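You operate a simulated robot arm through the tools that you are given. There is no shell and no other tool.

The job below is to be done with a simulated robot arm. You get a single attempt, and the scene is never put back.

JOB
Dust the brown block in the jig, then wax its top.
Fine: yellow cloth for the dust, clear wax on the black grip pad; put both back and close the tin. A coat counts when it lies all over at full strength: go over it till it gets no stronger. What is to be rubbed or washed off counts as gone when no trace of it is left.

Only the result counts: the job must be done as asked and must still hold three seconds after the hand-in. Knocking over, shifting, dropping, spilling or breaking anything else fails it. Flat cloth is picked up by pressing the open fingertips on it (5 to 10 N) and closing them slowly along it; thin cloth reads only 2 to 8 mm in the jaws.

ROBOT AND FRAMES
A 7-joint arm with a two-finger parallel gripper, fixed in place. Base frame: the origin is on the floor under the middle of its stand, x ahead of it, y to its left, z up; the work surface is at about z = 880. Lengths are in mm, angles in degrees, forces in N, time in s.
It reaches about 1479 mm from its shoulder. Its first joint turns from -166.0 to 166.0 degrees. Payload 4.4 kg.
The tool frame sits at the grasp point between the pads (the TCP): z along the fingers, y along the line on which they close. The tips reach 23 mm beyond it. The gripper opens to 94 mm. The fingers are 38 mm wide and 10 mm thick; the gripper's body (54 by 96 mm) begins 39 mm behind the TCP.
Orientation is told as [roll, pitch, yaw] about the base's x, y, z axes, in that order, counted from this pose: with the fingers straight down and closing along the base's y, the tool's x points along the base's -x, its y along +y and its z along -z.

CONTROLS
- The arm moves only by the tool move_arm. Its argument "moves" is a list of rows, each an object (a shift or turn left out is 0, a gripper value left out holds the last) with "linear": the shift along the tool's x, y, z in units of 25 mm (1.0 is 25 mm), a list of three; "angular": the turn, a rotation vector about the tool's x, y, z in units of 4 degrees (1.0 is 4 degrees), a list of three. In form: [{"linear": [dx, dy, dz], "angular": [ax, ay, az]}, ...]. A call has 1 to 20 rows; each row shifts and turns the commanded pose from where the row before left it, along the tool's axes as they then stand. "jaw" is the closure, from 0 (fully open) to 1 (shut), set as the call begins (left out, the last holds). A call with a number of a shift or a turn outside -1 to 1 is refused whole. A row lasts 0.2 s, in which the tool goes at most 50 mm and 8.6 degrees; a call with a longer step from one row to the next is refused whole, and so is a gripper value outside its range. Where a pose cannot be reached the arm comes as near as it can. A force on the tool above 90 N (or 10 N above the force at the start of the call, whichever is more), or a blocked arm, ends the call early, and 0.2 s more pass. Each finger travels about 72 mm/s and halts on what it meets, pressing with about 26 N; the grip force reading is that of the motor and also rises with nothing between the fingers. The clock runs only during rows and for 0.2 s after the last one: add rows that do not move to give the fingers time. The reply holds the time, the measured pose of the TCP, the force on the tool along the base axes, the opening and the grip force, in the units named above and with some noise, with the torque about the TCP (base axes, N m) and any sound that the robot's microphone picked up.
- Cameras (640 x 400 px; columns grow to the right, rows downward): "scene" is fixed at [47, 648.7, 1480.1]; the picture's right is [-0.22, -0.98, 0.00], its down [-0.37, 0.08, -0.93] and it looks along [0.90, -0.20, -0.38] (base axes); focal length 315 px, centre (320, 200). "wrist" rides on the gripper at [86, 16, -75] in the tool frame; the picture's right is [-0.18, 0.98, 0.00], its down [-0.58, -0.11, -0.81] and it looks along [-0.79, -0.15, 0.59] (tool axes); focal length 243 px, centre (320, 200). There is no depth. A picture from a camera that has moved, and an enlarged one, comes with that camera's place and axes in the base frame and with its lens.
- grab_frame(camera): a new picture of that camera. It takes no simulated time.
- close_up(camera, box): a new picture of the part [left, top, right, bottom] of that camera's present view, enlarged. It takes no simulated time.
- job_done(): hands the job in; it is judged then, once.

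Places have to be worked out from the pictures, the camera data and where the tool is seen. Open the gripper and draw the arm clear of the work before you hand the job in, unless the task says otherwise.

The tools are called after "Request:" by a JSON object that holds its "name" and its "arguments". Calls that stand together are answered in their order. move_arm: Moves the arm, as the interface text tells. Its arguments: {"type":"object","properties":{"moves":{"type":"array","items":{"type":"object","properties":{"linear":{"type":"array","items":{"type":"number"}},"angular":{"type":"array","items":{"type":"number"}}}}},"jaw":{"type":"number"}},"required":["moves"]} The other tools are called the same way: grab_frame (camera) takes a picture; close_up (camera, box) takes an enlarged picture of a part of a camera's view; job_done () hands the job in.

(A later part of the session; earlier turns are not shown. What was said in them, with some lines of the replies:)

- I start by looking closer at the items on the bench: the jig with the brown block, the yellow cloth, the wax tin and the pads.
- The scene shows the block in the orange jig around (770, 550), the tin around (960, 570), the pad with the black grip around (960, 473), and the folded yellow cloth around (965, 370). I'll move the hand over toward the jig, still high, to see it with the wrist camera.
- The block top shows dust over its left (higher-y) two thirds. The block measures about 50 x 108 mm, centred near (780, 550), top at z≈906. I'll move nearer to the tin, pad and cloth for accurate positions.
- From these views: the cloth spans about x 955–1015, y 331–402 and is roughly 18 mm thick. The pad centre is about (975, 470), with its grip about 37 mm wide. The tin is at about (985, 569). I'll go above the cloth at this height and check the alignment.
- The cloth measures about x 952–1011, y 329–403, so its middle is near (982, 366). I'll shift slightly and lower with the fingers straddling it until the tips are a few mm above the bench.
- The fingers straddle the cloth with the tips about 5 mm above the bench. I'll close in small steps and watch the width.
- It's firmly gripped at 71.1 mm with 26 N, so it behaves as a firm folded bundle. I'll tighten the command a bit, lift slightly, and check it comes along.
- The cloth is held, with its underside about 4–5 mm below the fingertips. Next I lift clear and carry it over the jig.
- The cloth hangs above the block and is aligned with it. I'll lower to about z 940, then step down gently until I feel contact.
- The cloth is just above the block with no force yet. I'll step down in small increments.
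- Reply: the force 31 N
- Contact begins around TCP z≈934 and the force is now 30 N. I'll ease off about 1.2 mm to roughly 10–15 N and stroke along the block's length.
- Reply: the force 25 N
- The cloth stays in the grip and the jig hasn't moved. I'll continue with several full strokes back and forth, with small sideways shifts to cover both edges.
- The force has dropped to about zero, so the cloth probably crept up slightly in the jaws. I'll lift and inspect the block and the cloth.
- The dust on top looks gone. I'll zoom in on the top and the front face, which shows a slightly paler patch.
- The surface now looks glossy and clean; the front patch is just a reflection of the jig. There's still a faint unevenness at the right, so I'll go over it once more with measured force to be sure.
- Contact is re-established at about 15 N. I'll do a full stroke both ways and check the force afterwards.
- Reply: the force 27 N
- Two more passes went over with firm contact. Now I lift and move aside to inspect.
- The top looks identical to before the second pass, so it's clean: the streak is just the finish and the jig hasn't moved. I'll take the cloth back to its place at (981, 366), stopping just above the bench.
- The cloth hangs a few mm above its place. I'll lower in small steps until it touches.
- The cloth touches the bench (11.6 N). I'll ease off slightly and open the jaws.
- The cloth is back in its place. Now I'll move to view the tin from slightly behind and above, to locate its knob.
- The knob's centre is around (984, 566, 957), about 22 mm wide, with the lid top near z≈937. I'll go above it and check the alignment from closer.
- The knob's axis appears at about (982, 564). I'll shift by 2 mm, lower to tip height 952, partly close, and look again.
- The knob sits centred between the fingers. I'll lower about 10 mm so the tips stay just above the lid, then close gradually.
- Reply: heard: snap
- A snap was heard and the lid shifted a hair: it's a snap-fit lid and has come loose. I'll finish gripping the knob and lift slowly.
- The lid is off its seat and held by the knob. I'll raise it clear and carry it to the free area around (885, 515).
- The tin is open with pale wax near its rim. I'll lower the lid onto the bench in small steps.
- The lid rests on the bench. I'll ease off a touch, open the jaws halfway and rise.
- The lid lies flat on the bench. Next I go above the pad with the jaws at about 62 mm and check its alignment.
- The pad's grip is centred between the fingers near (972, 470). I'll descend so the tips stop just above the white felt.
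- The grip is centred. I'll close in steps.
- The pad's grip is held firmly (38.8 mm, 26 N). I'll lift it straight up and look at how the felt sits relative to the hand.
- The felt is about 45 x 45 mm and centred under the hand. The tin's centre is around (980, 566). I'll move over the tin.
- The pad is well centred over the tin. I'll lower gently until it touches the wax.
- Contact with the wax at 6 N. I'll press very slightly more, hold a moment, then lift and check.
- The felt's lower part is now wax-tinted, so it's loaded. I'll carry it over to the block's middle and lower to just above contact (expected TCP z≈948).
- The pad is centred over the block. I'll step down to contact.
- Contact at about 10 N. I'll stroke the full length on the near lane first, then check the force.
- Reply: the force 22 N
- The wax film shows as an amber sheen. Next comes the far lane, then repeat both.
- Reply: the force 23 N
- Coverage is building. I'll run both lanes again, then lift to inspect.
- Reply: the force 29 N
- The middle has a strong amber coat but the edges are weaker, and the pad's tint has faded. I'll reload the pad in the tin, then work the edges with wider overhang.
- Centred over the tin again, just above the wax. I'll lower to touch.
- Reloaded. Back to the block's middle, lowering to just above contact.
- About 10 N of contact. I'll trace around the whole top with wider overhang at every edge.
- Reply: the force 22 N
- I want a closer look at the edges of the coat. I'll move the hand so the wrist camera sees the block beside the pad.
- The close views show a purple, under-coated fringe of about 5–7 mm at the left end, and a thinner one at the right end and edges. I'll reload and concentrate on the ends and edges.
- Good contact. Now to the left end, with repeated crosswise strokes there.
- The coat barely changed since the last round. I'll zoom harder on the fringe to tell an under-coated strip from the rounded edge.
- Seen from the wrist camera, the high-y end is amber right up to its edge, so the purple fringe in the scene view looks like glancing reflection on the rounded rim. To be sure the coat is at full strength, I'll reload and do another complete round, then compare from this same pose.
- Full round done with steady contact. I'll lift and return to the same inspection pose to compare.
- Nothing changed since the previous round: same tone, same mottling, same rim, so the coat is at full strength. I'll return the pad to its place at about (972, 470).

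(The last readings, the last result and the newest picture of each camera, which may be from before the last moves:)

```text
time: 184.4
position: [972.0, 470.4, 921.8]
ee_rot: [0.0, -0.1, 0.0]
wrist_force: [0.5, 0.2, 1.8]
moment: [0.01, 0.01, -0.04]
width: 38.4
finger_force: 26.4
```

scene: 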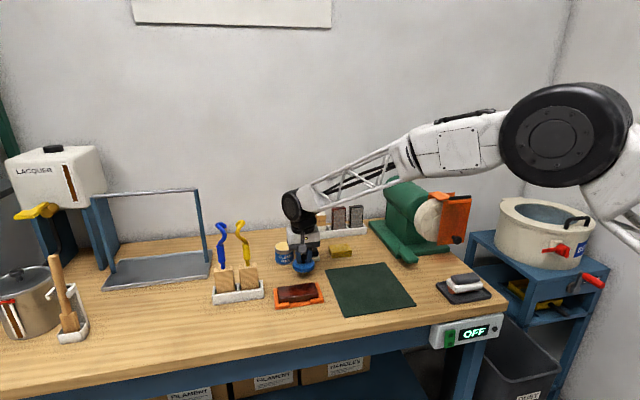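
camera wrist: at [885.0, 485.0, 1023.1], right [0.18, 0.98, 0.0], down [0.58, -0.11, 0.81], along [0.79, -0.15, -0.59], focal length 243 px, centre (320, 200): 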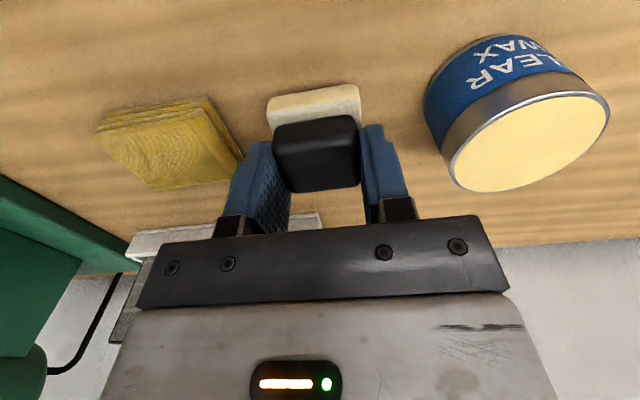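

Request:
{"name": "move_arm", "arguments": {"moves": [{"linear": [0, 0, 0.02]}, {"linear": [0, 0, 0]}]}}

Request:
{"name": "close_up", "arguments": {"camera": "scene", "box": [280, 210, 350, 270]}}

```text
time: 185.0
position: [972.6, 470.3, 922.1]
ee_rot: [0.1, -0.1, 0.0]
wrist_force: [-0.9, 3.7, 7.9]
moment: [0.06, 0.12, 0.0]
width: 38.8
finger_force: 26.2
```

```text
6.67 times, centred on (315, 240) of scene
camera zoom: at [47.0, 648.7, 1480.1], right [-0.22, -0.98, 0.0], down [-0.37, 0.08, -0.93], along [0.9, -0.2, -0.38], focal length 2102 px, centre (353, -67)
```

zoom: 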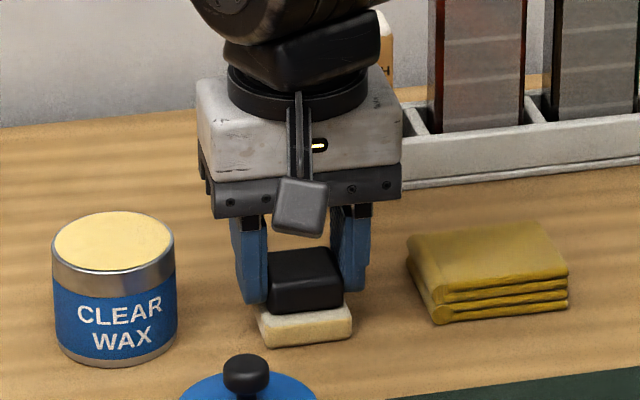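

The pad stands on the bench at its old place (felt outline nearly matches the earlier picture). I'll open to about 62 mm and rise straight up.

Request:
{"name": "move_arm", "arguments": {"moves": [{"linear": [0, 0, 0]}, {"linear": [0, 0, 0]}, {"linear": [0, 0, 0]}], "jaw": 0.34}}

Request:
{"name": "move_arm", "arguments": {"moves": [{"linear": [0, 0, -0.4]}, {"linear": [0, 0, -0.8]}, {"linear": [0, 0, -1]}, {"linear": [0, 0, -0.8]}, {"linear": [0, 0, 0]}]}}

Request:
{"name": "close_up", "arguments": {"camera": "scene", "box": [260, 210, 350, 290]}}

Request:
{"name": "grab_frame", "arguments": {"camera": "wrist"}}

```text
time: 185.8
position: [973.0, 470.0, 921.1]
ee_rot: [0.0, -0.1, 0.1]
wrist_force: [0.1, 0.3, -0.5]
moment: [-0.01, 0.0, 0.04]
width: 62.3
finger_force: 0.1
```

```text
time: 187.0
position: [971.6, 469.6, 994.4]
ee_rot: [-0.1, -0.1, 0.0]
wrist_force: [1.5, 0.2, 0.8]
moment: [-0.01, 0.01, 0.02]
width: 62.1
finger_force: 0.0
```

```text
5.00 times, centred on (305, 250) of scene
camera zoom: at [47.0, 648.7, 1480.1], right [-0.22, -0.98, 0.0], down [-0.37, 0.08, -0.93], along [0.9, -0.2, -0.38], focal length 1577 px, centre (395, -50)
```

zoom: 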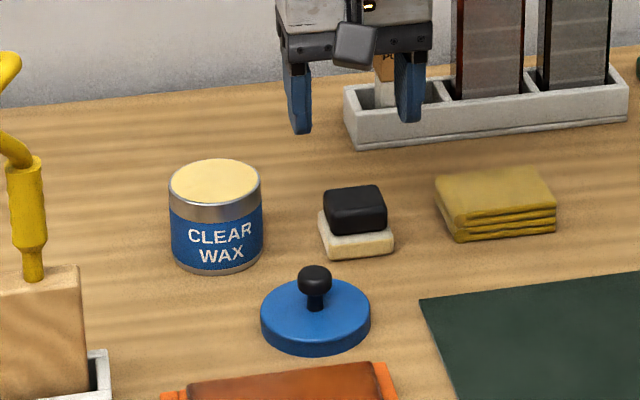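

```text
taken
camera wrist: at [886.3, 485.0, 1071.0], right [0.18, 0.98, 0.0], down [0.58, -0.11, 0.81], along [0.79, -0.15, -0.59], focal length 243 px, centre (320, 200)
```

wrist: 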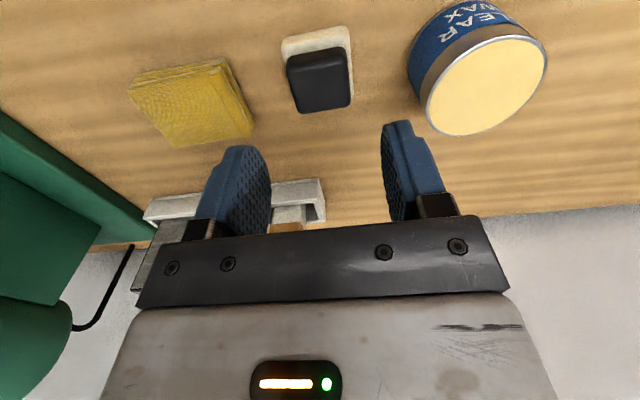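

The pad is back. Now for the lid: I go above its knob at about (884.6, 514) and check the alignment.

Request:
{"name": "move_arm", "arguments": {"moves": [{"linear": [0.58, -0.0, 0]}, {"linear": [0.58, 0.35, 0]}, {"linear": [0.58, 0.35, 0]}, {"linear": [0.58, 0.35, 0]}, {"linear": [0.58, 0.35, 0]}, {"linear": [0.58, 0.35, 0]}, {"linear": [0, 0, 0.6]}, {"linear": [0, 0, 0.6]}, {"linear": [0, 0, 0]}], "jaw": 0.5}}

Request:
{"name": "grab_frame", "arguments": {"camera": "wrist"}}

Request:
{"name": "close_up", "arguments": {"camera": "scene", "box": [270, 210, 350, 290]}}

```text
time: 189.0
position: [885.7, 514.7, 965.4]
ee_rot: [0.0, -0.1, -0.1]
wrist_force: [-0.3, -0.4, 0.2]
moment: [-0.02, -0.01, -0.01]
width: 46.9
finger_force: 0.1
```

```text
taken
camera wrist: at [799.1, 529.3, 1041.9], right [0.18, 0.98, 0.0], down [0.58, -0.11, 0.81], along [0.79, -0.15, -0.59], focal length 243 px, centre (320, 200)
```

wrist: 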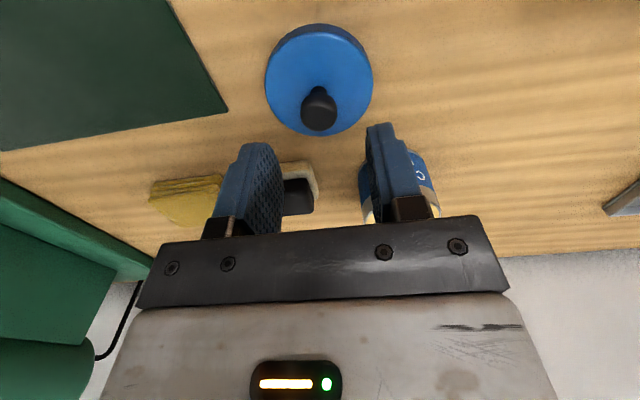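

```text
5.00 times, centred on (310, 250) of scene
camera zoom: at [47.0, 648.7, 1480.1], right [-0.22, -0.98, 0.0], down [-0.37, 0.08, -0.93], along [0.9, -0.2, -0.38], focal length 1577 px, centre (370, -50)
```

zoom: 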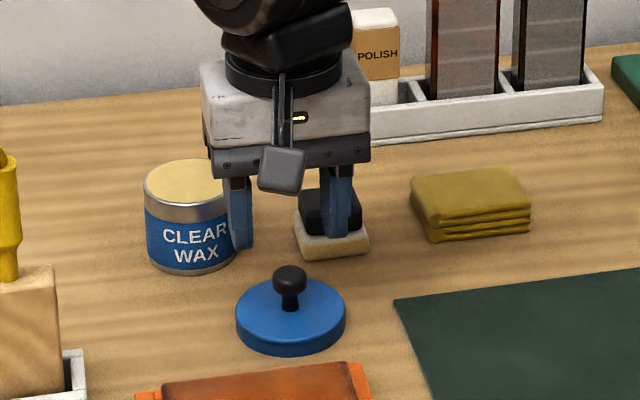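

Aligned. I'll lower to the same grip height as before and close on the knob.

Request:
{"name": "move_arm", "arguments": {"moves": [{"linear": [0.02, -0.02, 0.5]}, {"linear": [0, 0, 0.5]}, {"linear": [0, 0, 0.5]}, {"linear": [0, 0, 0.3]}, {"linear": [0, 0, 0]}]}}

Request:
{"name": "move_arm", "arguments": {"moves": [{"linear": [0, 0, 0.03]}, {"linear": [0, 0, 0]}], "jaw": 0.72}}

Request:
{"name": "move_arm", "arguments": {"moves": [{"linear": [0, 0, 0]}, {"linear": [0, 0, 0]}], "jaw": 0.9}}

Request:
{"name": "close_up", "arguments": {"camera": "scene", "box": [270, 220, 340, 290]}}

```text
time: 190.2
position: [885.0, 514.2, 921.8]
ee_rot: [0.0, 0.0, 0.1]
wrist_force: [-1.1, 0.0, 0.8]
moment: [0.0, -0.01, 0.03]
width: 46.9
finger_force: 0.0
```

```text
time: 190.8
position: [884.4, 513.9, 921.1]
ee_rot: [-0.1, -0.1, 0.0]
wrist_force: [0.2, 0.2, -0.7]
moment: [0.0, -0.03, 0.01]
width: 26.3
finger_force: 0.1
```

```text
time: 191.4
position: [884.2, 513.2, 920.6]
ee_rot: [0.0, -0.1, 0.1]
wrist_force: [-0.4, -0.1, 0.7]
moment: [0.05, 0.02, 0.05]
width: 19.8
finger_force: 25.8
```

```text
5.71 times, centred on (305, 255) of scene
camera zoom: at [47.0, 648.7, 1480.1], right [-0.22, -0.98, 0.0], down [-0.37, 0.08, -0.93], along [0.9, -0.2, -0.38], focal length 1802 px, centre (406, -114)
```

zoom: 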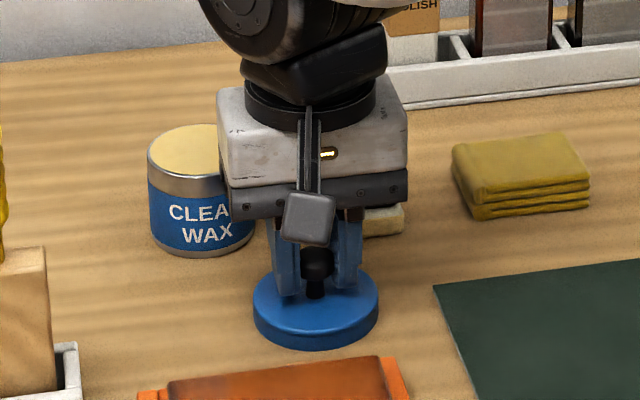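

Knob gripped (19.8 mm). I'll lift and carry the lid over the tin, stopping above it.

Request:
{"name": "move_arm", "arguments": {"moves": [{"linear": [0, 0, -0.4]}, {"linear": [0, 0, -0.8]}, {"linear": [0, 0, -0.9]}, {"linear": [0, 0, -0.9]}, {"linear": [0, 0, -0.6]}, {"linear": [0, 0, 0]}, {"linear": [-0.65, 0.34, 0]}, {"linear": [-0.65, 0.34, 0]}, {"linear": [-0.65, 0.34, 0]}, {"linear": [-0.65, 0.34, 0]}, {"linear": [-0.65, 0.34, 0]}, {"linear": [-0.65, 0.34, 0]}, {"linear": [0, 0, 0]}]}}

Request:
{"name": "close_up", "arguments": {"camera": "scene", "box": [260, 190, 320, 270]}}

Request:
{"name": "grab_frame", "arguments": {"camera": "wrist"}}

```text
time: 194.2
position: [982.8, 564.7, 1011.2]
ee_rot: [0.0, 0.0, 0.0]
wrist_force: [0.5, -0.5, 0.2]
moment: [0.01, 0.0, 0.01]
width: 19.7
finger_force: 25.9
```

```text
5.00 times, centred on (290, 230) of scene
camera zoom: at [47.0, 648.7, 1480.1], right [-0.22, -0.98, 0.0], down [-0.37, 0.08, -0.93], along [0.9, -0.2, -0.38], focal length 1577 px, centre (470, 50)
```

zoom: 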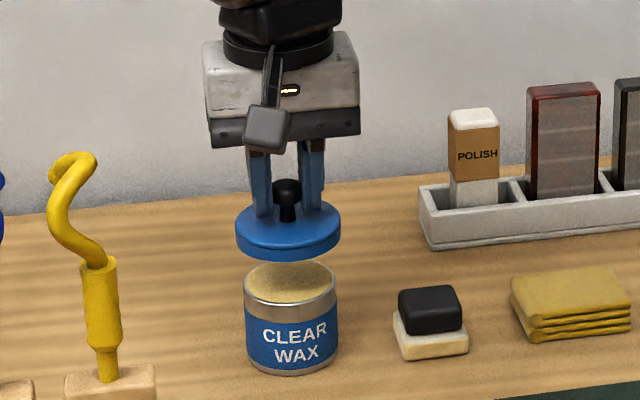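

```text
taken
camera wrist: at [896.6, 579.0, 1086.7], right [0.18, 0.98, 0.0], down [0.58, -0.11, 0.81], along [0.79, -0.15, -0.59], focal length 243 px, centre (320, 200)
```

wrist: 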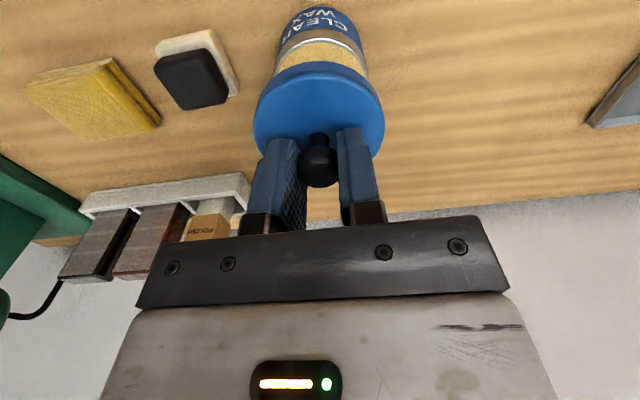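

The lid is centred over the tin to within about a millimetre. I'll lower it to just above the rim, then step down watching forces.

Request:
{"name": "move_arm", "arguments": {"moves": [{"linear": [0.02, -0.03, 0.5]}, {"linear": [0, 0, 0.5]}, {"linear": [0, 0, 0.3]}, {"linear": [0, 0, 0]}]}}

Request:
{"name": "close_up", "arguments": {"camera": "scene", "box": [265, 215, 315, 270]}}

Request:
{"name": "close_up", "arguments": {"camera": "wrist", "box": [220, 0, 420, 180]}}

```text
time: 195.2
position: [981.7, 562.7, 978.7]
ee_rot: [0.0, -0.1, 0.0]
wrist_force: [1.0, 0.5, -0.9]
moment: [0.01, 0.02, -0.01]
width: 19.8
finger_force: 26.2
```

```text
7.27 times, centred on (290, 242) of scene
camera zoom: at [47.0, 648.7, 1480.1], right [-0.22, -0.98, 0.0], down [-0.37, 0.08, -0.93], along [0.9, -0.2, -0.38], focal length 2293 px, centre (538, -109)
```

zoom: 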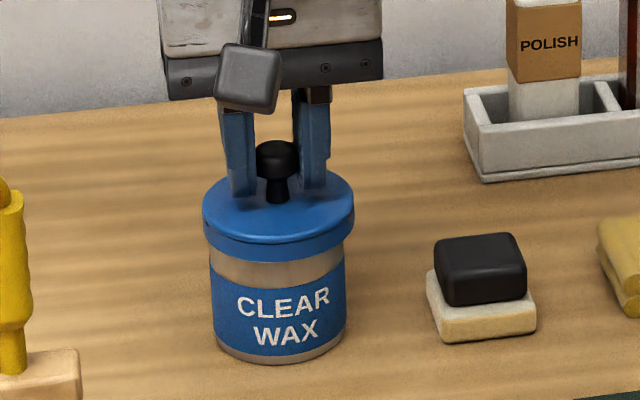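

```text
2.22 times, centred on (320, 90) of wrist
camera zoom: at [896.4, 578.2, 1054.6], right [0.18, 0.98, 0.0], down [0.58, -0.11, 0.81], along [0.79, -0.15, -0.59], focal length 539 px, centre (320, 444)
```

zoom: 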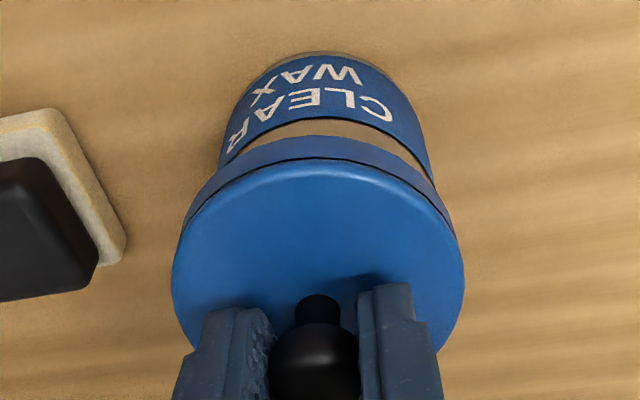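

Compared with how the lid sat before, it's about 1.5–2 mm too far toward -y. I'll correct this, then step down.

Request:
{"name": "move_arm", "arguments": {"moves": [{"linear": [0, 0.065, 0]}, {"linear": [0, 0, 0.06]}, {"linear": [0, 0, 0]}]}}

Request:
{"name": "close_up", "arguments": {"camera": "scene", "box": [265, 215, 315, 270]}}

Request:
{"name": "move_arm", "arguments": {"moves": [{"linear": [0, 0, 0.06]}, {"linear": [0, 0, 0]}]}}

Request:
{"name": "move_arm", "arguments": {"moves": [{"linear": [0, 0, 0.06]}, {"linear": [0, 0, 0]}]}}

```text
time: 196.0
position: [981.1, 565.3, 976.8]
ee_rot: [0.0, -0.1, -0.1]
wrist_force: [-0.3, 0.0, -0.3]
moment: [-0.03, -0.02, -0.01]
width: 19.7
finger_force: 26.4
```

```text
7.27 times, centred on (290, 242) of scene
camera zoom: at [47.0, 648.7, 1480.1], right [-0.22, -0.98, 0.0], down [-0.37, 0.08, -0.93], along [0.9, -0.2, -0.38], focal length 2293 px, centre (538, -109)
```

zoom: 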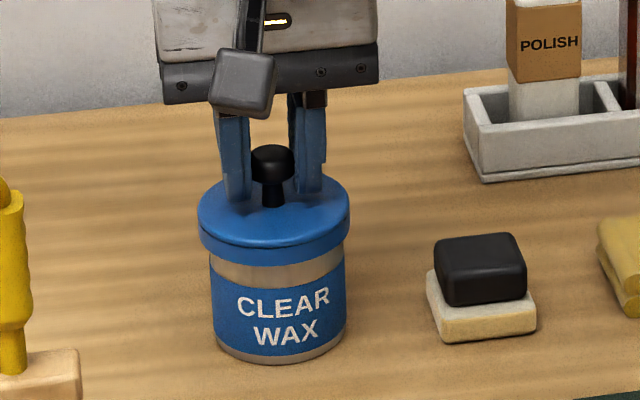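

```text
time: 196.6
position: [982.5, 563.3, 975.2]
ee_rot: [0.1, -0.1, 0.0]
wrist_force: [1.0, 0.9, -0.8]
moment: [0.01, -0.03, -0.01]
width: 19.8
finger_force: 25.6
```

```text
time: 197.2
position: [981.8, 564.7, 974.2]
ee_rot: [-0.1, -0.1, 0.1]
wrist_force: [0.6, 0.2, -0.4]
moment: [-0.02, -0.02, 0.0]
width: 20.1
finger_force: 25.7
```

Request:
{"name": "move_arm", "arguments": {"moves": [{"linear": [0, 0, 0.05]}, {"linear": [0, 0, 0]}]}}

Request:
{"name": "move_arm", "arguments": {"moves": [{"linear": [0, 0, 0.05]}, {"linear": [0, 0, 0]}]}}

Request:
{"name": "move_arm", "arguments": {"moves": [{"linear": [0, 0, 0.05]}, {"linear": [0, 0, 0]}]}}

Request:
{"name": "close_up", "arguments": {"camera": "scene", "box": [265, 215, 315, 270]}}

```text
time: 197.8
position: [981.5, 564.6, 971.1]
ee_rot: [0.0, -0.1, 0.0]
wrist_force: [0.4, -0.3, -0.7]
moment: [0.01, 0.01, -0.02]
width: 19.9
finger_force: 25.8
```

```text
time: 198.4
position: [981.7, 565.9, 971.6]
ee_rot: [0.0, -0.1, 0.0]
wrist_force: [-0.8, 0.0, 0.4]
moment: [0.03, -0.02, -0.02]
width: 20.0
finger_force: 26.2
```

```text
time: 199.0
position: [981.7, 565.2, 970.3]
ee_rot: [0.0, 0.0, -0.1]
wrist_force: [0.5, 0.0, -0.5]
moment: [-0.02, 0.02, 0.0]
width: 19.8
finger_force: 26.2
```

```text
7.27 times, centred on (290, 242) of scene
camera zoom: at [47.0, 648.7, 1480.1], right [-0.22, -0.98, 0.0], down [-0.37, 0.08, -0.93], along [0.9, -0.2, -0.38], focal length 2293 px, centre (538, -109)
```

zoom: 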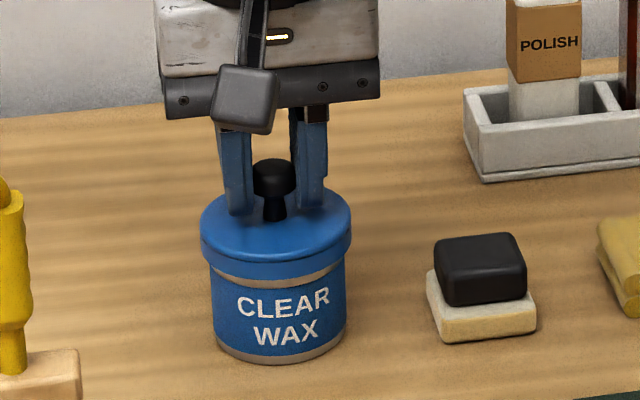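

The skirt slides down over the rim without force. I'll continue until it seats.

Request:
{"name": "move_arm", "arguments": {"moves": [{"linear": [0, 0, 0.05]}, {"linear": [0, 0, 0]}]}}

Request:
{"name": "move_arm", "arguments": {"moves": [{"linear": [0, 0, 0.04]}, {"linear": [0, 0, 0]}]}}

Request:
{"name": "move_arm", "arguments": {"moves": [{"linear": [0, 0, 0.04]}, {"linear": [0, 0, 0]}]}}

```text
time: 199.6
position: [982.7, 564.5, 968.6]
ee_rot: [0.0, -0.2, 0.0]
wrist_force: [0.0, 0.1, -0.5]
moment: [0.0, 0.05, 0.01]
width: 19.9
finger_force: 26.0
```

```text
time: 200.2
position: [982.4, 566.2, 968.2]
ee_rot: [0.1, -0.1, 0.0]
wrist_force: [1.4, -1.5, 2.7]
moment: [0.05, -0.04, 0.02]
width: 20.2
finger_force: 26.1
```

```text
time: 200.8
position: [982.9, 565.9, 966.9]
ee_rot: [0.1, -0.1, 0.1]
wrist_force: [-0.5, 0.3, 9.5]
moment: [0.04, 0.09, 0.02]
width: 19.8
finger_force: 25.8
```

Now touching the seat with 9.5 N. It opened with a snap, so I'll press on gradually to snap it shut.

Request:
{"name": "move_arm", "arguments": {"moves": [{"linear": [0, 0, 0.04]}, {"linear": [0, 0, 0]}]}}

Request:
{"name": "move_arm", "arguments": {"moves": [{"linear": [0, 0, 0.04]}, {"linear": [0, 0, 0]}]}}

Request:
{"name": "close_up", "arguments": {"camera": "scene", "box": [265, 215, 315, 270]}}

```text
time: 201.4
position: [982.1, 566.6, 967.3]
ee_rot: [0.2, -0.2, 0.1]
wrist_force: [-3.1, -0.4, 23.1]
moment: [0.04, 0.22, 0.02]
width: 19.8
finger_force: 25.8
```

```text
time: 202.0
position: [981.2, 564.9, 964.9]
ee_rot: [0.1, -0.1, 0.1]
wrist_force: [4.3, 4.4, 28.9]
moment: [0.06, -0.01, -0.01]
width: 20.1
finger_force: 26.2
```

```text
7.27 times, centred on (290, 242) of scene
camera zoom: at [47.0, 648.7, 1480.1], right [-0.22, -0.98, 0.0], down [-0.37, 0.08, -0.93], along [0.9, -0.2, -0.38], focal length 2293 px, centre (538, -109)
```

zoom: 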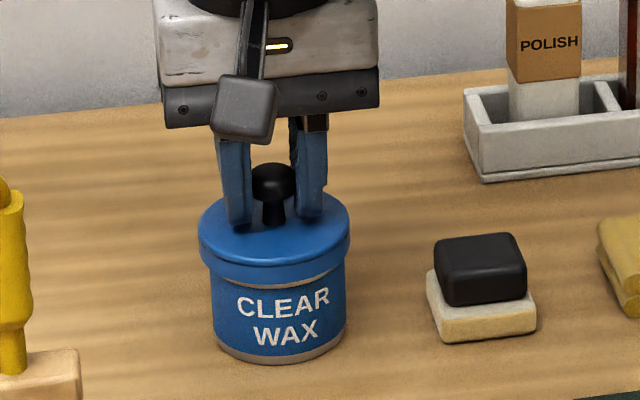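

Request:
{"name": "move_arm", "arguments": {"moves": [{"linear": [0, 0, 0.04]}, {"linear": [0, 0, 0]}]}}

Request:
{"name": "close_up", "arguments": {"camera": "scene", "box": [260, 225, 370, 275]}}

```text
time: 202.6
position: [980.8, 566.8, 964.1]
ee_rot: [0.1, -0.1, 0.0]
wrist_force: [1.5, 0.5, 30.4]
moment: [0.0, 0.03, -0.02]
width: 20.2
finger_force: 26.0
```

```text
5.82 times, centred on (315, 250) of scene
camera zoom: at [47.0, 648.7, 1480.1], right [-0.22, -0.98, 0.0], down [-0.37, 0.08, -0.93], along [0.9, -0.2, -0.38], focal length 1835 px, centre (349, -91)
```

zoom: 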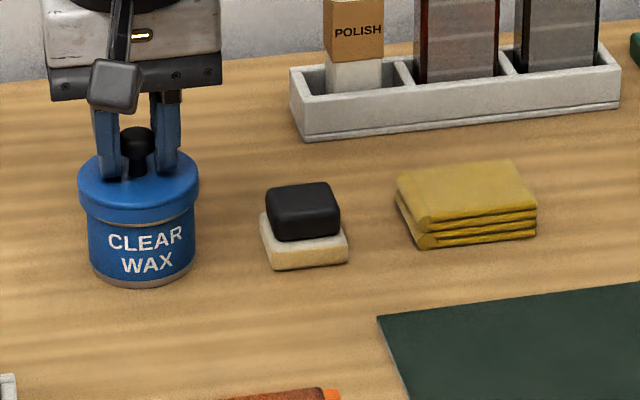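

At this zoom the lid looks as low as it was at the start, but I heard no snap. I'll ease off, release the knob, and then press on its top with closed fingers.

Request:
{"name": "move_arm", "arguments": {"moves": [{"linear": [0, 0, -0.05]}, {"linear": [0, 0, 0]}]}}

Request:
{"name": "move_arm", "arguments": {"moves": [{"linear": [0, 0, 0]}, {"linear": [0, 0, 0]}], "jaw": 0.5}}

Request:
{"name": "move_arm", "arguments": {"moves": [{"linear": [0, 0, -0.4]}, {"linear": [0, 0, -0.8]}, {"linear": [0, 0, -0.8]}, {"linear": [0, 0, 0]}]}}

Request:
{"name": "close_up", "arguments": {"camera": "scene", "box": [260, 225, 370, 275]}}

Request:
{"name": "grab_frame", "arguments": {"camera": "wrist"}}

```text
time: 203.2
position: [980.5, 564.3, 963.7]
ee_rot: [0.1, 0.0, 0.0]
wrist_force: [1.6, 0.5, 20.5]
moment: [0.0, -0.06, 0.01]
width: 20.0
finger_force: 26.4
```

```text
time: 203.8
position: [980.5, 564.8, 963.7]
ee_rot: [0.0, 0.0, 0.0]
wrist_force: [-0.2, 0.0, 2.1]
moment: [0.0, -0.04, 0.01]
width: 46.5
finger_force: 0.0
```

```text
time: 204.8
position: [981.3, 565.0, 1014.0]
ee_rot: [-0.1, 0.1, 0.1]
wrist_force: [-0.4, 0.4, 0.7]
moment: [0.0, 0.0, 0.02]
width: 47.1
finger_force: 0.1
heard: snap
```

```text
5.82 times, centred on (315, 250) of scene
camera zoom: at [47.0, 648.7, 1480.1], right [-0.22, -0.98, 0.0], down [-0.37, 0.08, -0.93], along [0.9, -0.2, -0.38], focal length 1835 px, centre (349, -91)
```

zoom: 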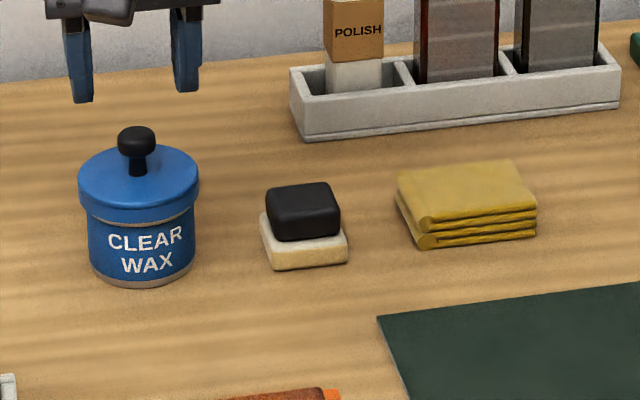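

```text
taken
camera wrist: at [895.2, 580.1, 1090.0], right [0.18, 0.98, 0.0], down [0.58, -0.11, 0.81], along [0.79, -0.15, -0.59], focal length 243 px, centre (320, 200)
```

wrist: 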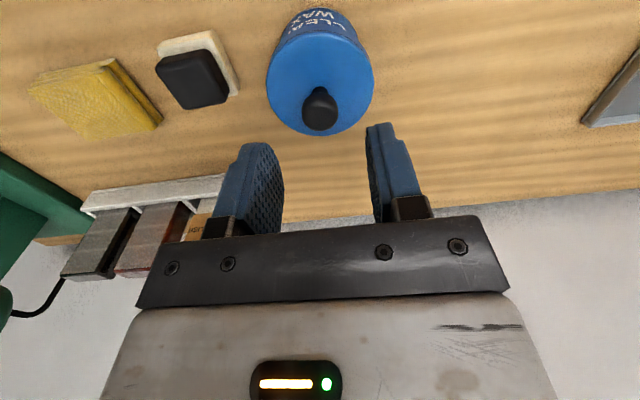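

A snap was heard as I released, and the lid now sits just as in the starting picture. I'll check it and the other items at close range.

Request:
{"name": "close_up", "arguments": {"camera": "scene", "box": [265, 230, 305, 270]}}

Request:
{"name": "close_up", "arguments": {"camera": "scene", "box": [200, 200, 360, 320]}}

Request:
{"name": "close_up", "arguments": {"camera": "scene", "box": [275, 280, 325, 308]}}

```text
10.00 times, centred on (285, 250) of scene
camera zoom: at [47.0, 648.7, 1480.1], right [-0.22, -0.98, 0.0], down [-0.37, 0.08, -0.93], along [0.9, -0.2, -0.38], focal length 3153 px, centre (670, -300)
```

zoom: 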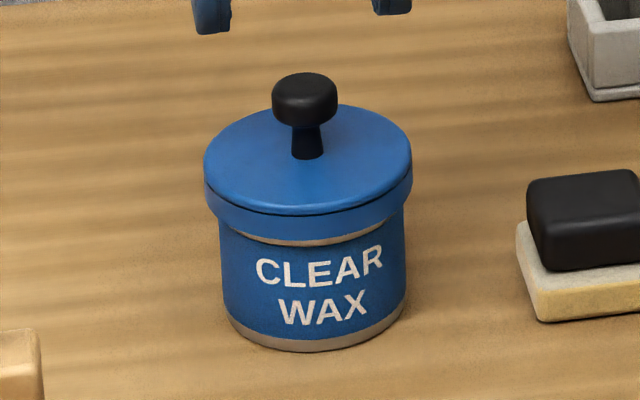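

```text
3.33 times, centred on (280, 260) of scene
camera zoom: at [47.0, 648.7, 1480.1], right [-0.22, -0.98, 0.0], down [-0.37, 0.08, -0.93], along [0.9, -0.2, -0.38], focal length 1051 px, centre (453, 0)
```

zoom: 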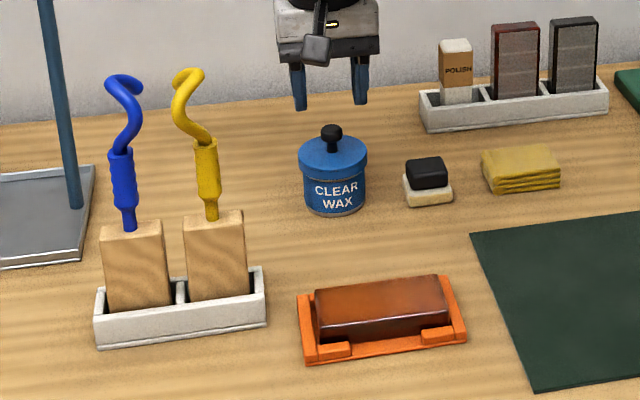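

```text
12.80 times, centred on (300, 294) of scene
camera zoom: at [47.0, 648.7, 1480.1], right [-0.22, -0.98, 0.0], down [-0.37, 0.08, -0.93], along [0.9, -0.2, -0.38], focal length 4036 px, centre (576, -1003)
```

zoom: 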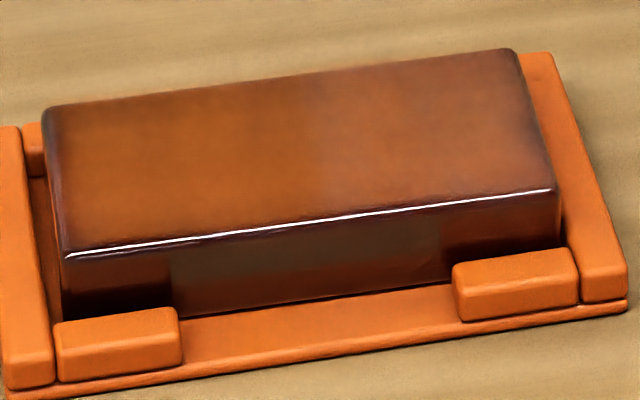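

The tin is closed and in place, and the pad, cloth and jig are where they belong. With the hand free I'll take a closer look at the coat from another angle before handing in.

Request:
{"name": "move_arm", "arguments": {"moves": [{"linear": [0.97, 0, 0]}, {"linear": [0.97, 0, 0]}, {"linear": [0.97, 0, 0]}, {"linear": [0.97, 0, 0]}, {"linear": [0.97, 0, 0]}, {"linear": [0.97, 0, 0]}, {"linear": [0.97, 0, 0]}, {"linear": [0.97, 0, 0]}, {"linear": [0.97, 0, 0]}, {"linear": [0.97, 0, 0]}, {"linear": [0.97, 0, 0]}, {"linear": [0.97, 0, 0]}, {"linear": [0, 0, 0]}], "jaw": 0.0}}

Request:
{"name": "close_up", "arguments": {"camera": "wrist", "box": [230, 100, 430, 220]}}

```text
time: 207.6
position: [690.6, 563.7, 1014.2]
ee_rot: [0.0, -0.1, -0.1]
wrist_force: [-0.6, -0.4, -0.9]
moment: [-0.01, -0.01, -0.01]
width: 94.1
finger_force: 0.0
```

```text
3.20 times, centred on (330, 160) of wrist
camera zoom: at [603.6, 579.8, 1090.4], right [0.18, 0.98, 0.0], down [0.58, -0.11, 0.81], along [0.79, -0.15, -0.59], focal length 776 px, centre (288, 328)
```

zoom: 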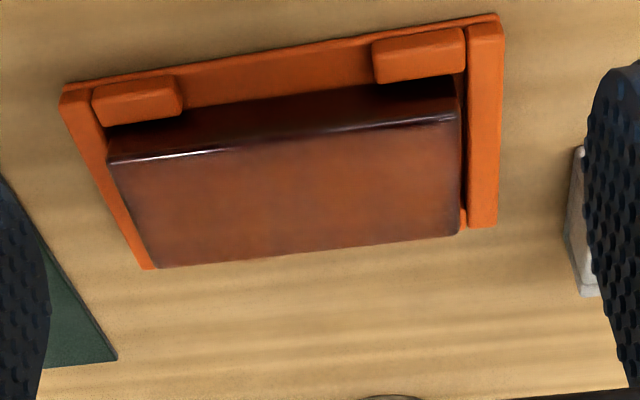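

The hand shades the block here. I'll tilt the hand so the camera looks almost straight down on the block, to judge the edges properly.

Request:
{"name": "move_arm", "arguments": {"moves": [{"linear": [0, 0, -0.8]}, {"angular": [0, 1, 0]}, {"angular": [0, 1, 0]}, {"angular": [0, 1, 0]}, {"angular": [0, 1, 0]}, {"angular": [0, 1, 0]}, {"angular": [0, 1, 0]}, {"angular": [0, 1, 0]}, {"angular": [0, 1, 0]}, {"linear": [0, 0, 0]}]}}

Request:
{"name": "grab_frame", "arguments": {"camera": "wrist"}}

Request:
{"name": "grab_frame", "arguments": {"camera": "scene"}}

```text
time: 209.8
position: [689.7, 565.6, 1034.1]
ee_rot: [0.0, 31.9, -0.1]
wrist_force: [0.8, 0.3, -0.2]
moment: [0.03, 0.02, -0.01]
width: 93.8
finger_force: 0.2
```

```text
taken
camera wrist: at [657.3, 580.6, 1144.4], right [0.16, 0.98, -0.1], down [0.92, -0.11, 0.38], along [0.36, -0.15, -0.92], focal length 243 px, centre (320, 200)
```

wrist: 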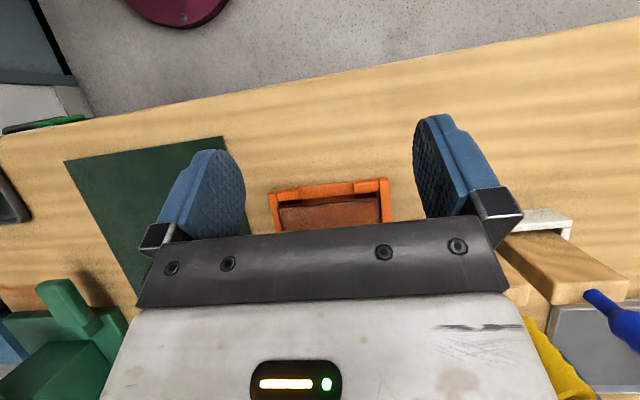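

```text
taken
```

scene: 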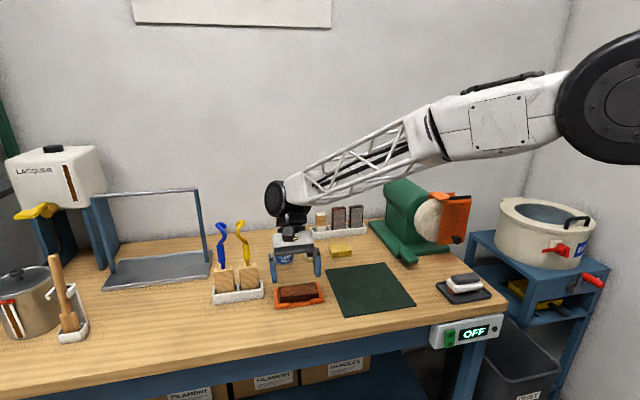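

Request:
{"name": "move_arm", "arguments": {"moves": [{"linear": [-0.85, 0, -0.53]}, {"linear": [-0.85, 0, -0.53]}, {"linear": [-0.85, 0, -0.53]}, {"linear": [0, 0, 0]}]}}

Request:
{"name": "grab_frame", "arguments": {"camera": "wrist"}}

Request:
{"name": "close_up", "arguments": {"camera": "wrist", "box": [240, 90, 420, 210]}}

```text
time: 210.8
position: [766.4, 566.7, 1033.3]
ee_rot: [0.0, 32.0, 0.0]
wrist_force: [0.0, 0.4, -0.6]
moment: [0.03, 0.0, -0.01]
width: 94.2
finger_force: 0.1
```

```text
taken
camera wrist: at [732.6, 581.1, 1144.1], right [0.16, 0.98, -0.1], down [0.92, -0.11, 0.38], along [0.36, -0.15, -0.92], focal length 243 px, centre (320, 200)
```

wrist: 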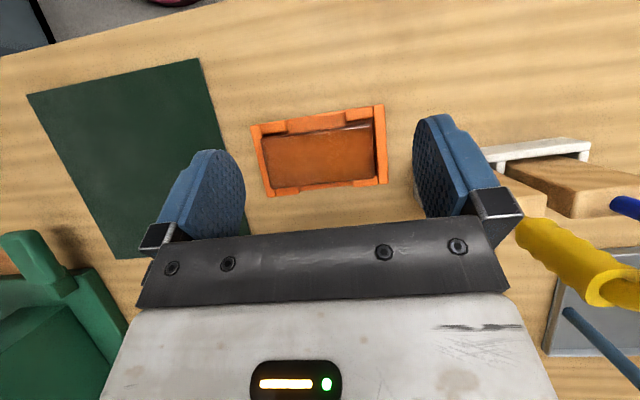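

```text
3.33 times, centred on (330, 150) of wrist
camera zoom: at [732.6, 581.1, 1144.1], right [0.16, 0.98, -0.1], down [0.92, -0.11, 0.38], along [0.36, -0.15, -0.92], focal length 809 px, centre (287, 367)
```

zoom: 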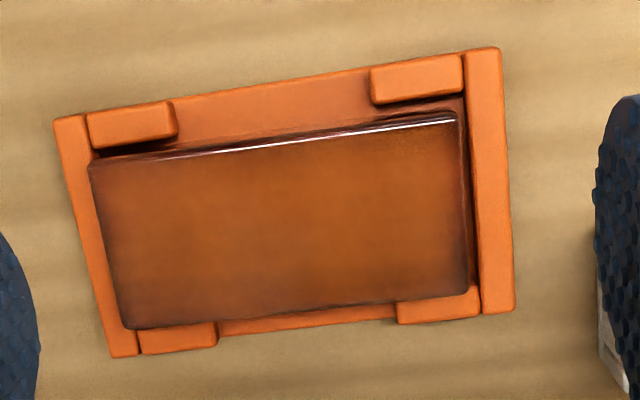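

Request:
{"name": "close_up", "arguments": {"camera": "wrist", "box": [255, 125, 315, 195]}}

Request:
{"name": "close_up", "arguments": {"camera": "wrist", "box": [330, 115, 390, 190]}}

```text
5.71 times, centred on (285, 160) of wrist
camera zoom: at [732.6, 581.1, 1144.1], right [0.16, 0.98, -0.1], down [0.92, -0.11, 0.38], along [0.36, -0.15, -0.92], focal length 1386 px, centre (520, 429)
```

zoom: 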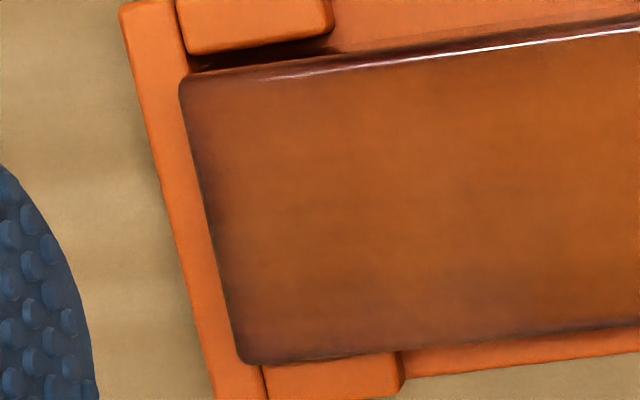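

```text
5.33 times, centred on (360, 152) of wrist
camera zoom: at [732.6, 581.1, 1144.1], right [0.16, 0.98, -0.1], down [0.92, -0.11, 0.38], along [0.36, -0.15, -0.92], focal length 1294 px, centre (107, 453)
```

zoom: 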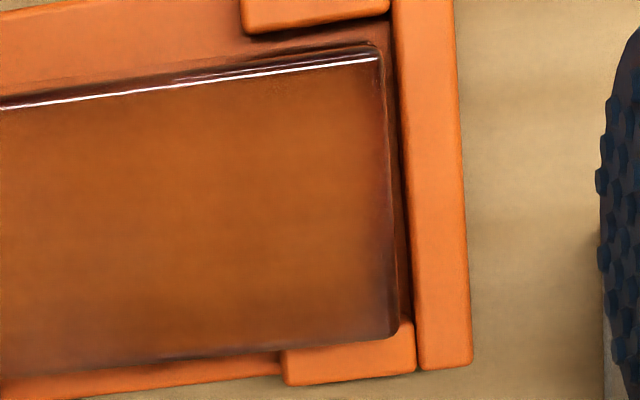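

The block looks amber from above, with a soft darker rim that's strongest at the far corners. I'll move the camera past the far side: if the haze stays there, it's a weaker coat rather than a reflection.

Request:
{"name": "move_arm", "arguments": {"moves": [{"linear": [-0.85, -0.2, -0.53]}, {"linear": [-0.85, -0.2, -0.53]}, {"linear": [-0.85, -0.2, -0.53]}, {"linear": [0, 0, 0]}]}}

Request:
{"name": "grab_frame", "arguments": {"camera": "wrist"}}

Request:
{"name": "close_up", "arguments": {"camera": "wrist", "box": [240, 10, 420, 130]}}

```text
time: 211.8
position: [840.9, 550.5, 1034.7]
ee_rot: [-0.1, 31.9, 0.1]
wrist_force: [0.0, 0.1, -0.4]
moment: [0.02, 0.02, -0.03]
width: 93.9
finger_force: 0.0
```

```text
taken
camera wrist: at [808.0, 565.2, 1144.7], right [0.16, 0.98, -0.1], down [0.92, -0.11, 0.38], along [0.36, -0.15, -0.92], focal length 243 px, centre (320, 200)
```

wrist: 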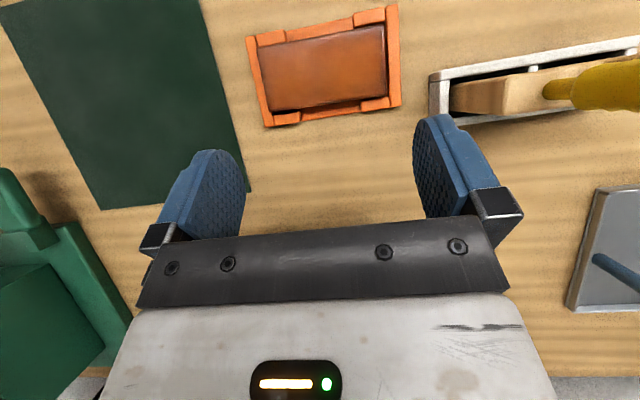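

```text
3.33 times, centred on (330, 70) of wrist
camera zoom: at [808.0, 565.2, 1144.7], right [0.16, 0.98, -0.1], down [0.92, -0.11, 0.38], along [0.36, -0.15, -0.92], focal length 809 px, centre (287, 633)
```

zoom: 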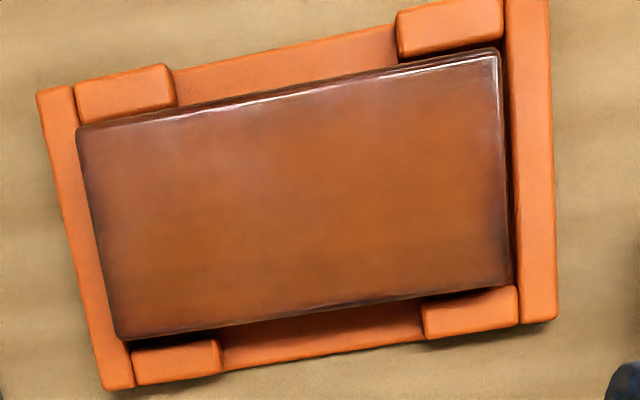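

Request:
{"name": "close_up", "arguments": {"camera": "wrist", "box": [350, 15, 410, 105]}}

Request:
{"name": "close_up", "arguments": {"camera": "wrist", "box": [250, 35, 310, 125]}}

Request:
{"name": "close_up", "arguments": {"camera": "scene", "box": [275, 280, 325, 308]}}

```text
4.44 times, centred on (380, 60) of wrist
camera zoom: at [808.0, 565.2, 1144.7], right [0.16, 0.98, -0.1], down [0.92, -0.11, 0.38], along [0.36, -0.15, -0.92], focal length 1078 px, centre (53, 822)
```

zoom: 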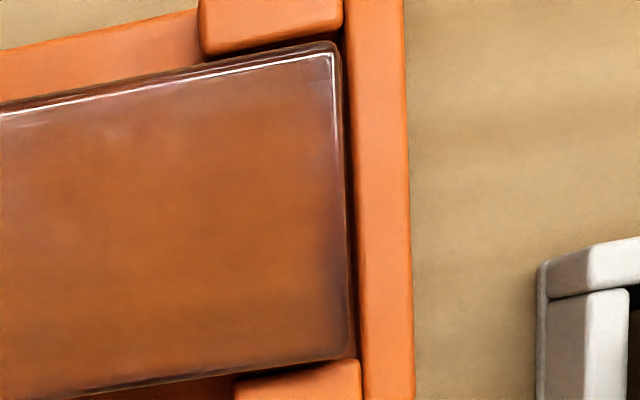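

```text
4.44 times, centred on (280, 80) of wrist
camera zoom: at [808.0, 565.2, 1144.7], right [0.16, 0.98, -0.1], down [0.92, -0.11, 0.38], along [0.36, -0.15, -0.92], focal length 1078 px, centre (498, 733)
```

zoom: 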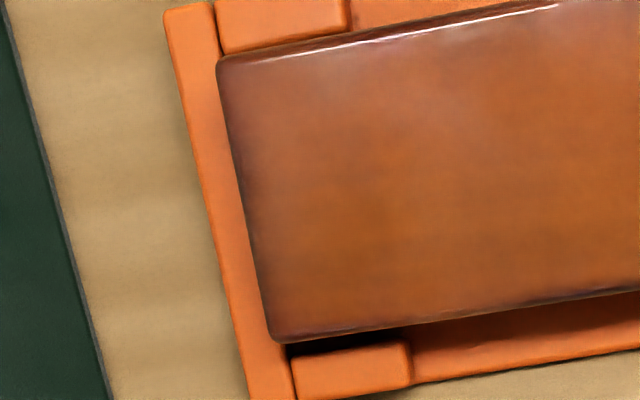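

```text
12.80 times, centred on (300, 294) of scene
camera zoom: at [47.0, 648.7, 1480.1], right [-0.22, -0.98, 0.0], down [-0.37, 0.08, -0.93], along [0.9, -0.2, -0.38], focal length 4036 px, centre (576, -1003)
```

zoom: 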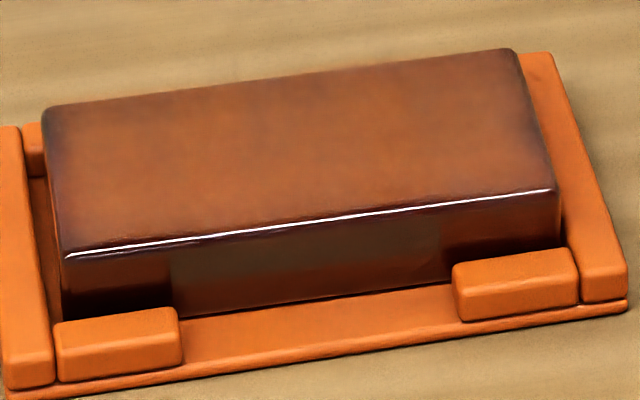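

From this side the haze moved to other corners, so it's a reflection. The narrow rim is the same at every edge, just as the original dust also faded toward the edges, so I judge the coat complete. I'll level the hand, rise, and draw clear.

Request:
{"name": "move_arm", "arguments": {"moves": [{"linear": [-0.3, 0, -0.5]}, {"linear": [0, 0, 0], "angular": [0, -1, 0]}, {"angular": [0, -1, 0]}, {"angular": [0, -1, 0]}, {"angular": [0, -1, 0]}, {"angular": [0, -1, 0]}, {"angular": [0, -1, 0]}, {"angular": [0, -1, 0]}, {"angular": [0, -1, 0]}, {"linear": [0.5, -0.9, -0.9]}, {"linear": [0.5, -0.9, -0.9]}, {"linear": [0.5, -0.9, -0.9]}, {"linear": [0.5, -0.9, -0.9]}, {"linear": [0.5, -0.9, -0.9]}, {"linear": [0.5, -0.9, -0.9]}, {"linear": [0.5, -0.9, -0.9]}, {"linear": [0.5, -0.9, 0]}, {"linear": [0.5, -0.9, 0]}, {"linear": [0, 0, 0]}]}}

Request:
{"name": "grab_frame", "arguments": {"camera": "scene"}}

Request:
{"name": "close_up", "arguments": {"camera": "scene", "box": [265, 270, 335, 314]}}

Request:
{"name": "close_up", "arguments": {"camera": "scene", "box": [260, 225, 370, 275]}}

```text
time: 215.8
position: [740.3, 348.6, 1196.7]
ee_rot: [-0.1, -0.1, 0.0]
wrist_force: [-0.3, -1.0, 0.5]
moment: [0.0, -0.04, -0.04]
width: 93.9
finger_force: 0.0
```

```text
taken
```

scene: 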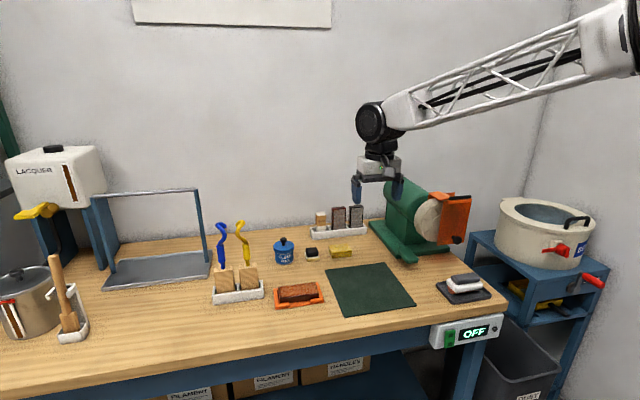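

```text
9.09 times, centred on (300, 292) of scene
camera zoom: at [47.0, 648.7, 1480.1], right [-0.22, -0.98, 0.0], down [-0.37, 0.08, -0.93], along [0.9, -0.2, -0.38], focal length 2867 px, centre (502, -636)
```

zoom: 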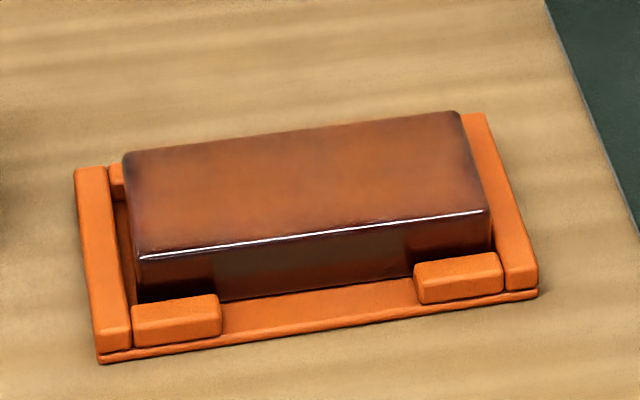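

```text
5.82 times, centred on (315, 250) of scene
camera zoom: at [47.0, 648.7, 1480.1], right [-0.22, -0.98, 0.0], down [-0.37, 0.08, -0.93], along [0.9, -0.2, -0.38], focal length 1835 px, centre (349, -91)
```

zoom: 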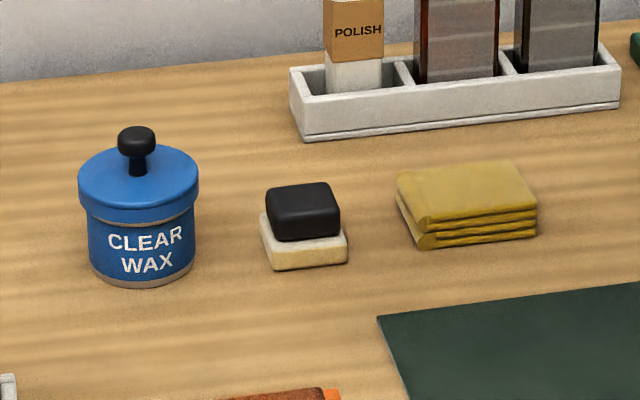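

Everything is in place: block dusted and waxed all over, the tin shut, the pad and cloth back on their spots, and the hand open and well clear. I'm handing in the job.

Request:
{"name": "job_done", "arguments": {}}

```text
The job is handed in.
```

I dusted the brown block with the yellow cloth and waxed its top with clear wax on the black-grip pad. The cloth and pad are back in their places and the tin is closed. I handed the job in with the hand open and clear of the work; no verdict has come back yet.

- **Dust:** no dust showed on top after the first pass, and a second pass changed nothing. I did not get a view of the block's far side face.
- **Wax:** I loaded the pad four times. The coat looked the same after the third and fourth rounds, so I judged it full strength. A darker rim a few millimetres wide still shows along the edges. I took that as the rounded edge and reflections, because it did not change after extra strokes there and the haze shifted with the camera. It could still be a thinner coat.
- **Tin:** a snap sounded as I let go of the lid, and it sits as it did at the start.
- **Block position:** the block slid about 1 mm within the jig while I rubbed it. The jig itself did not move.
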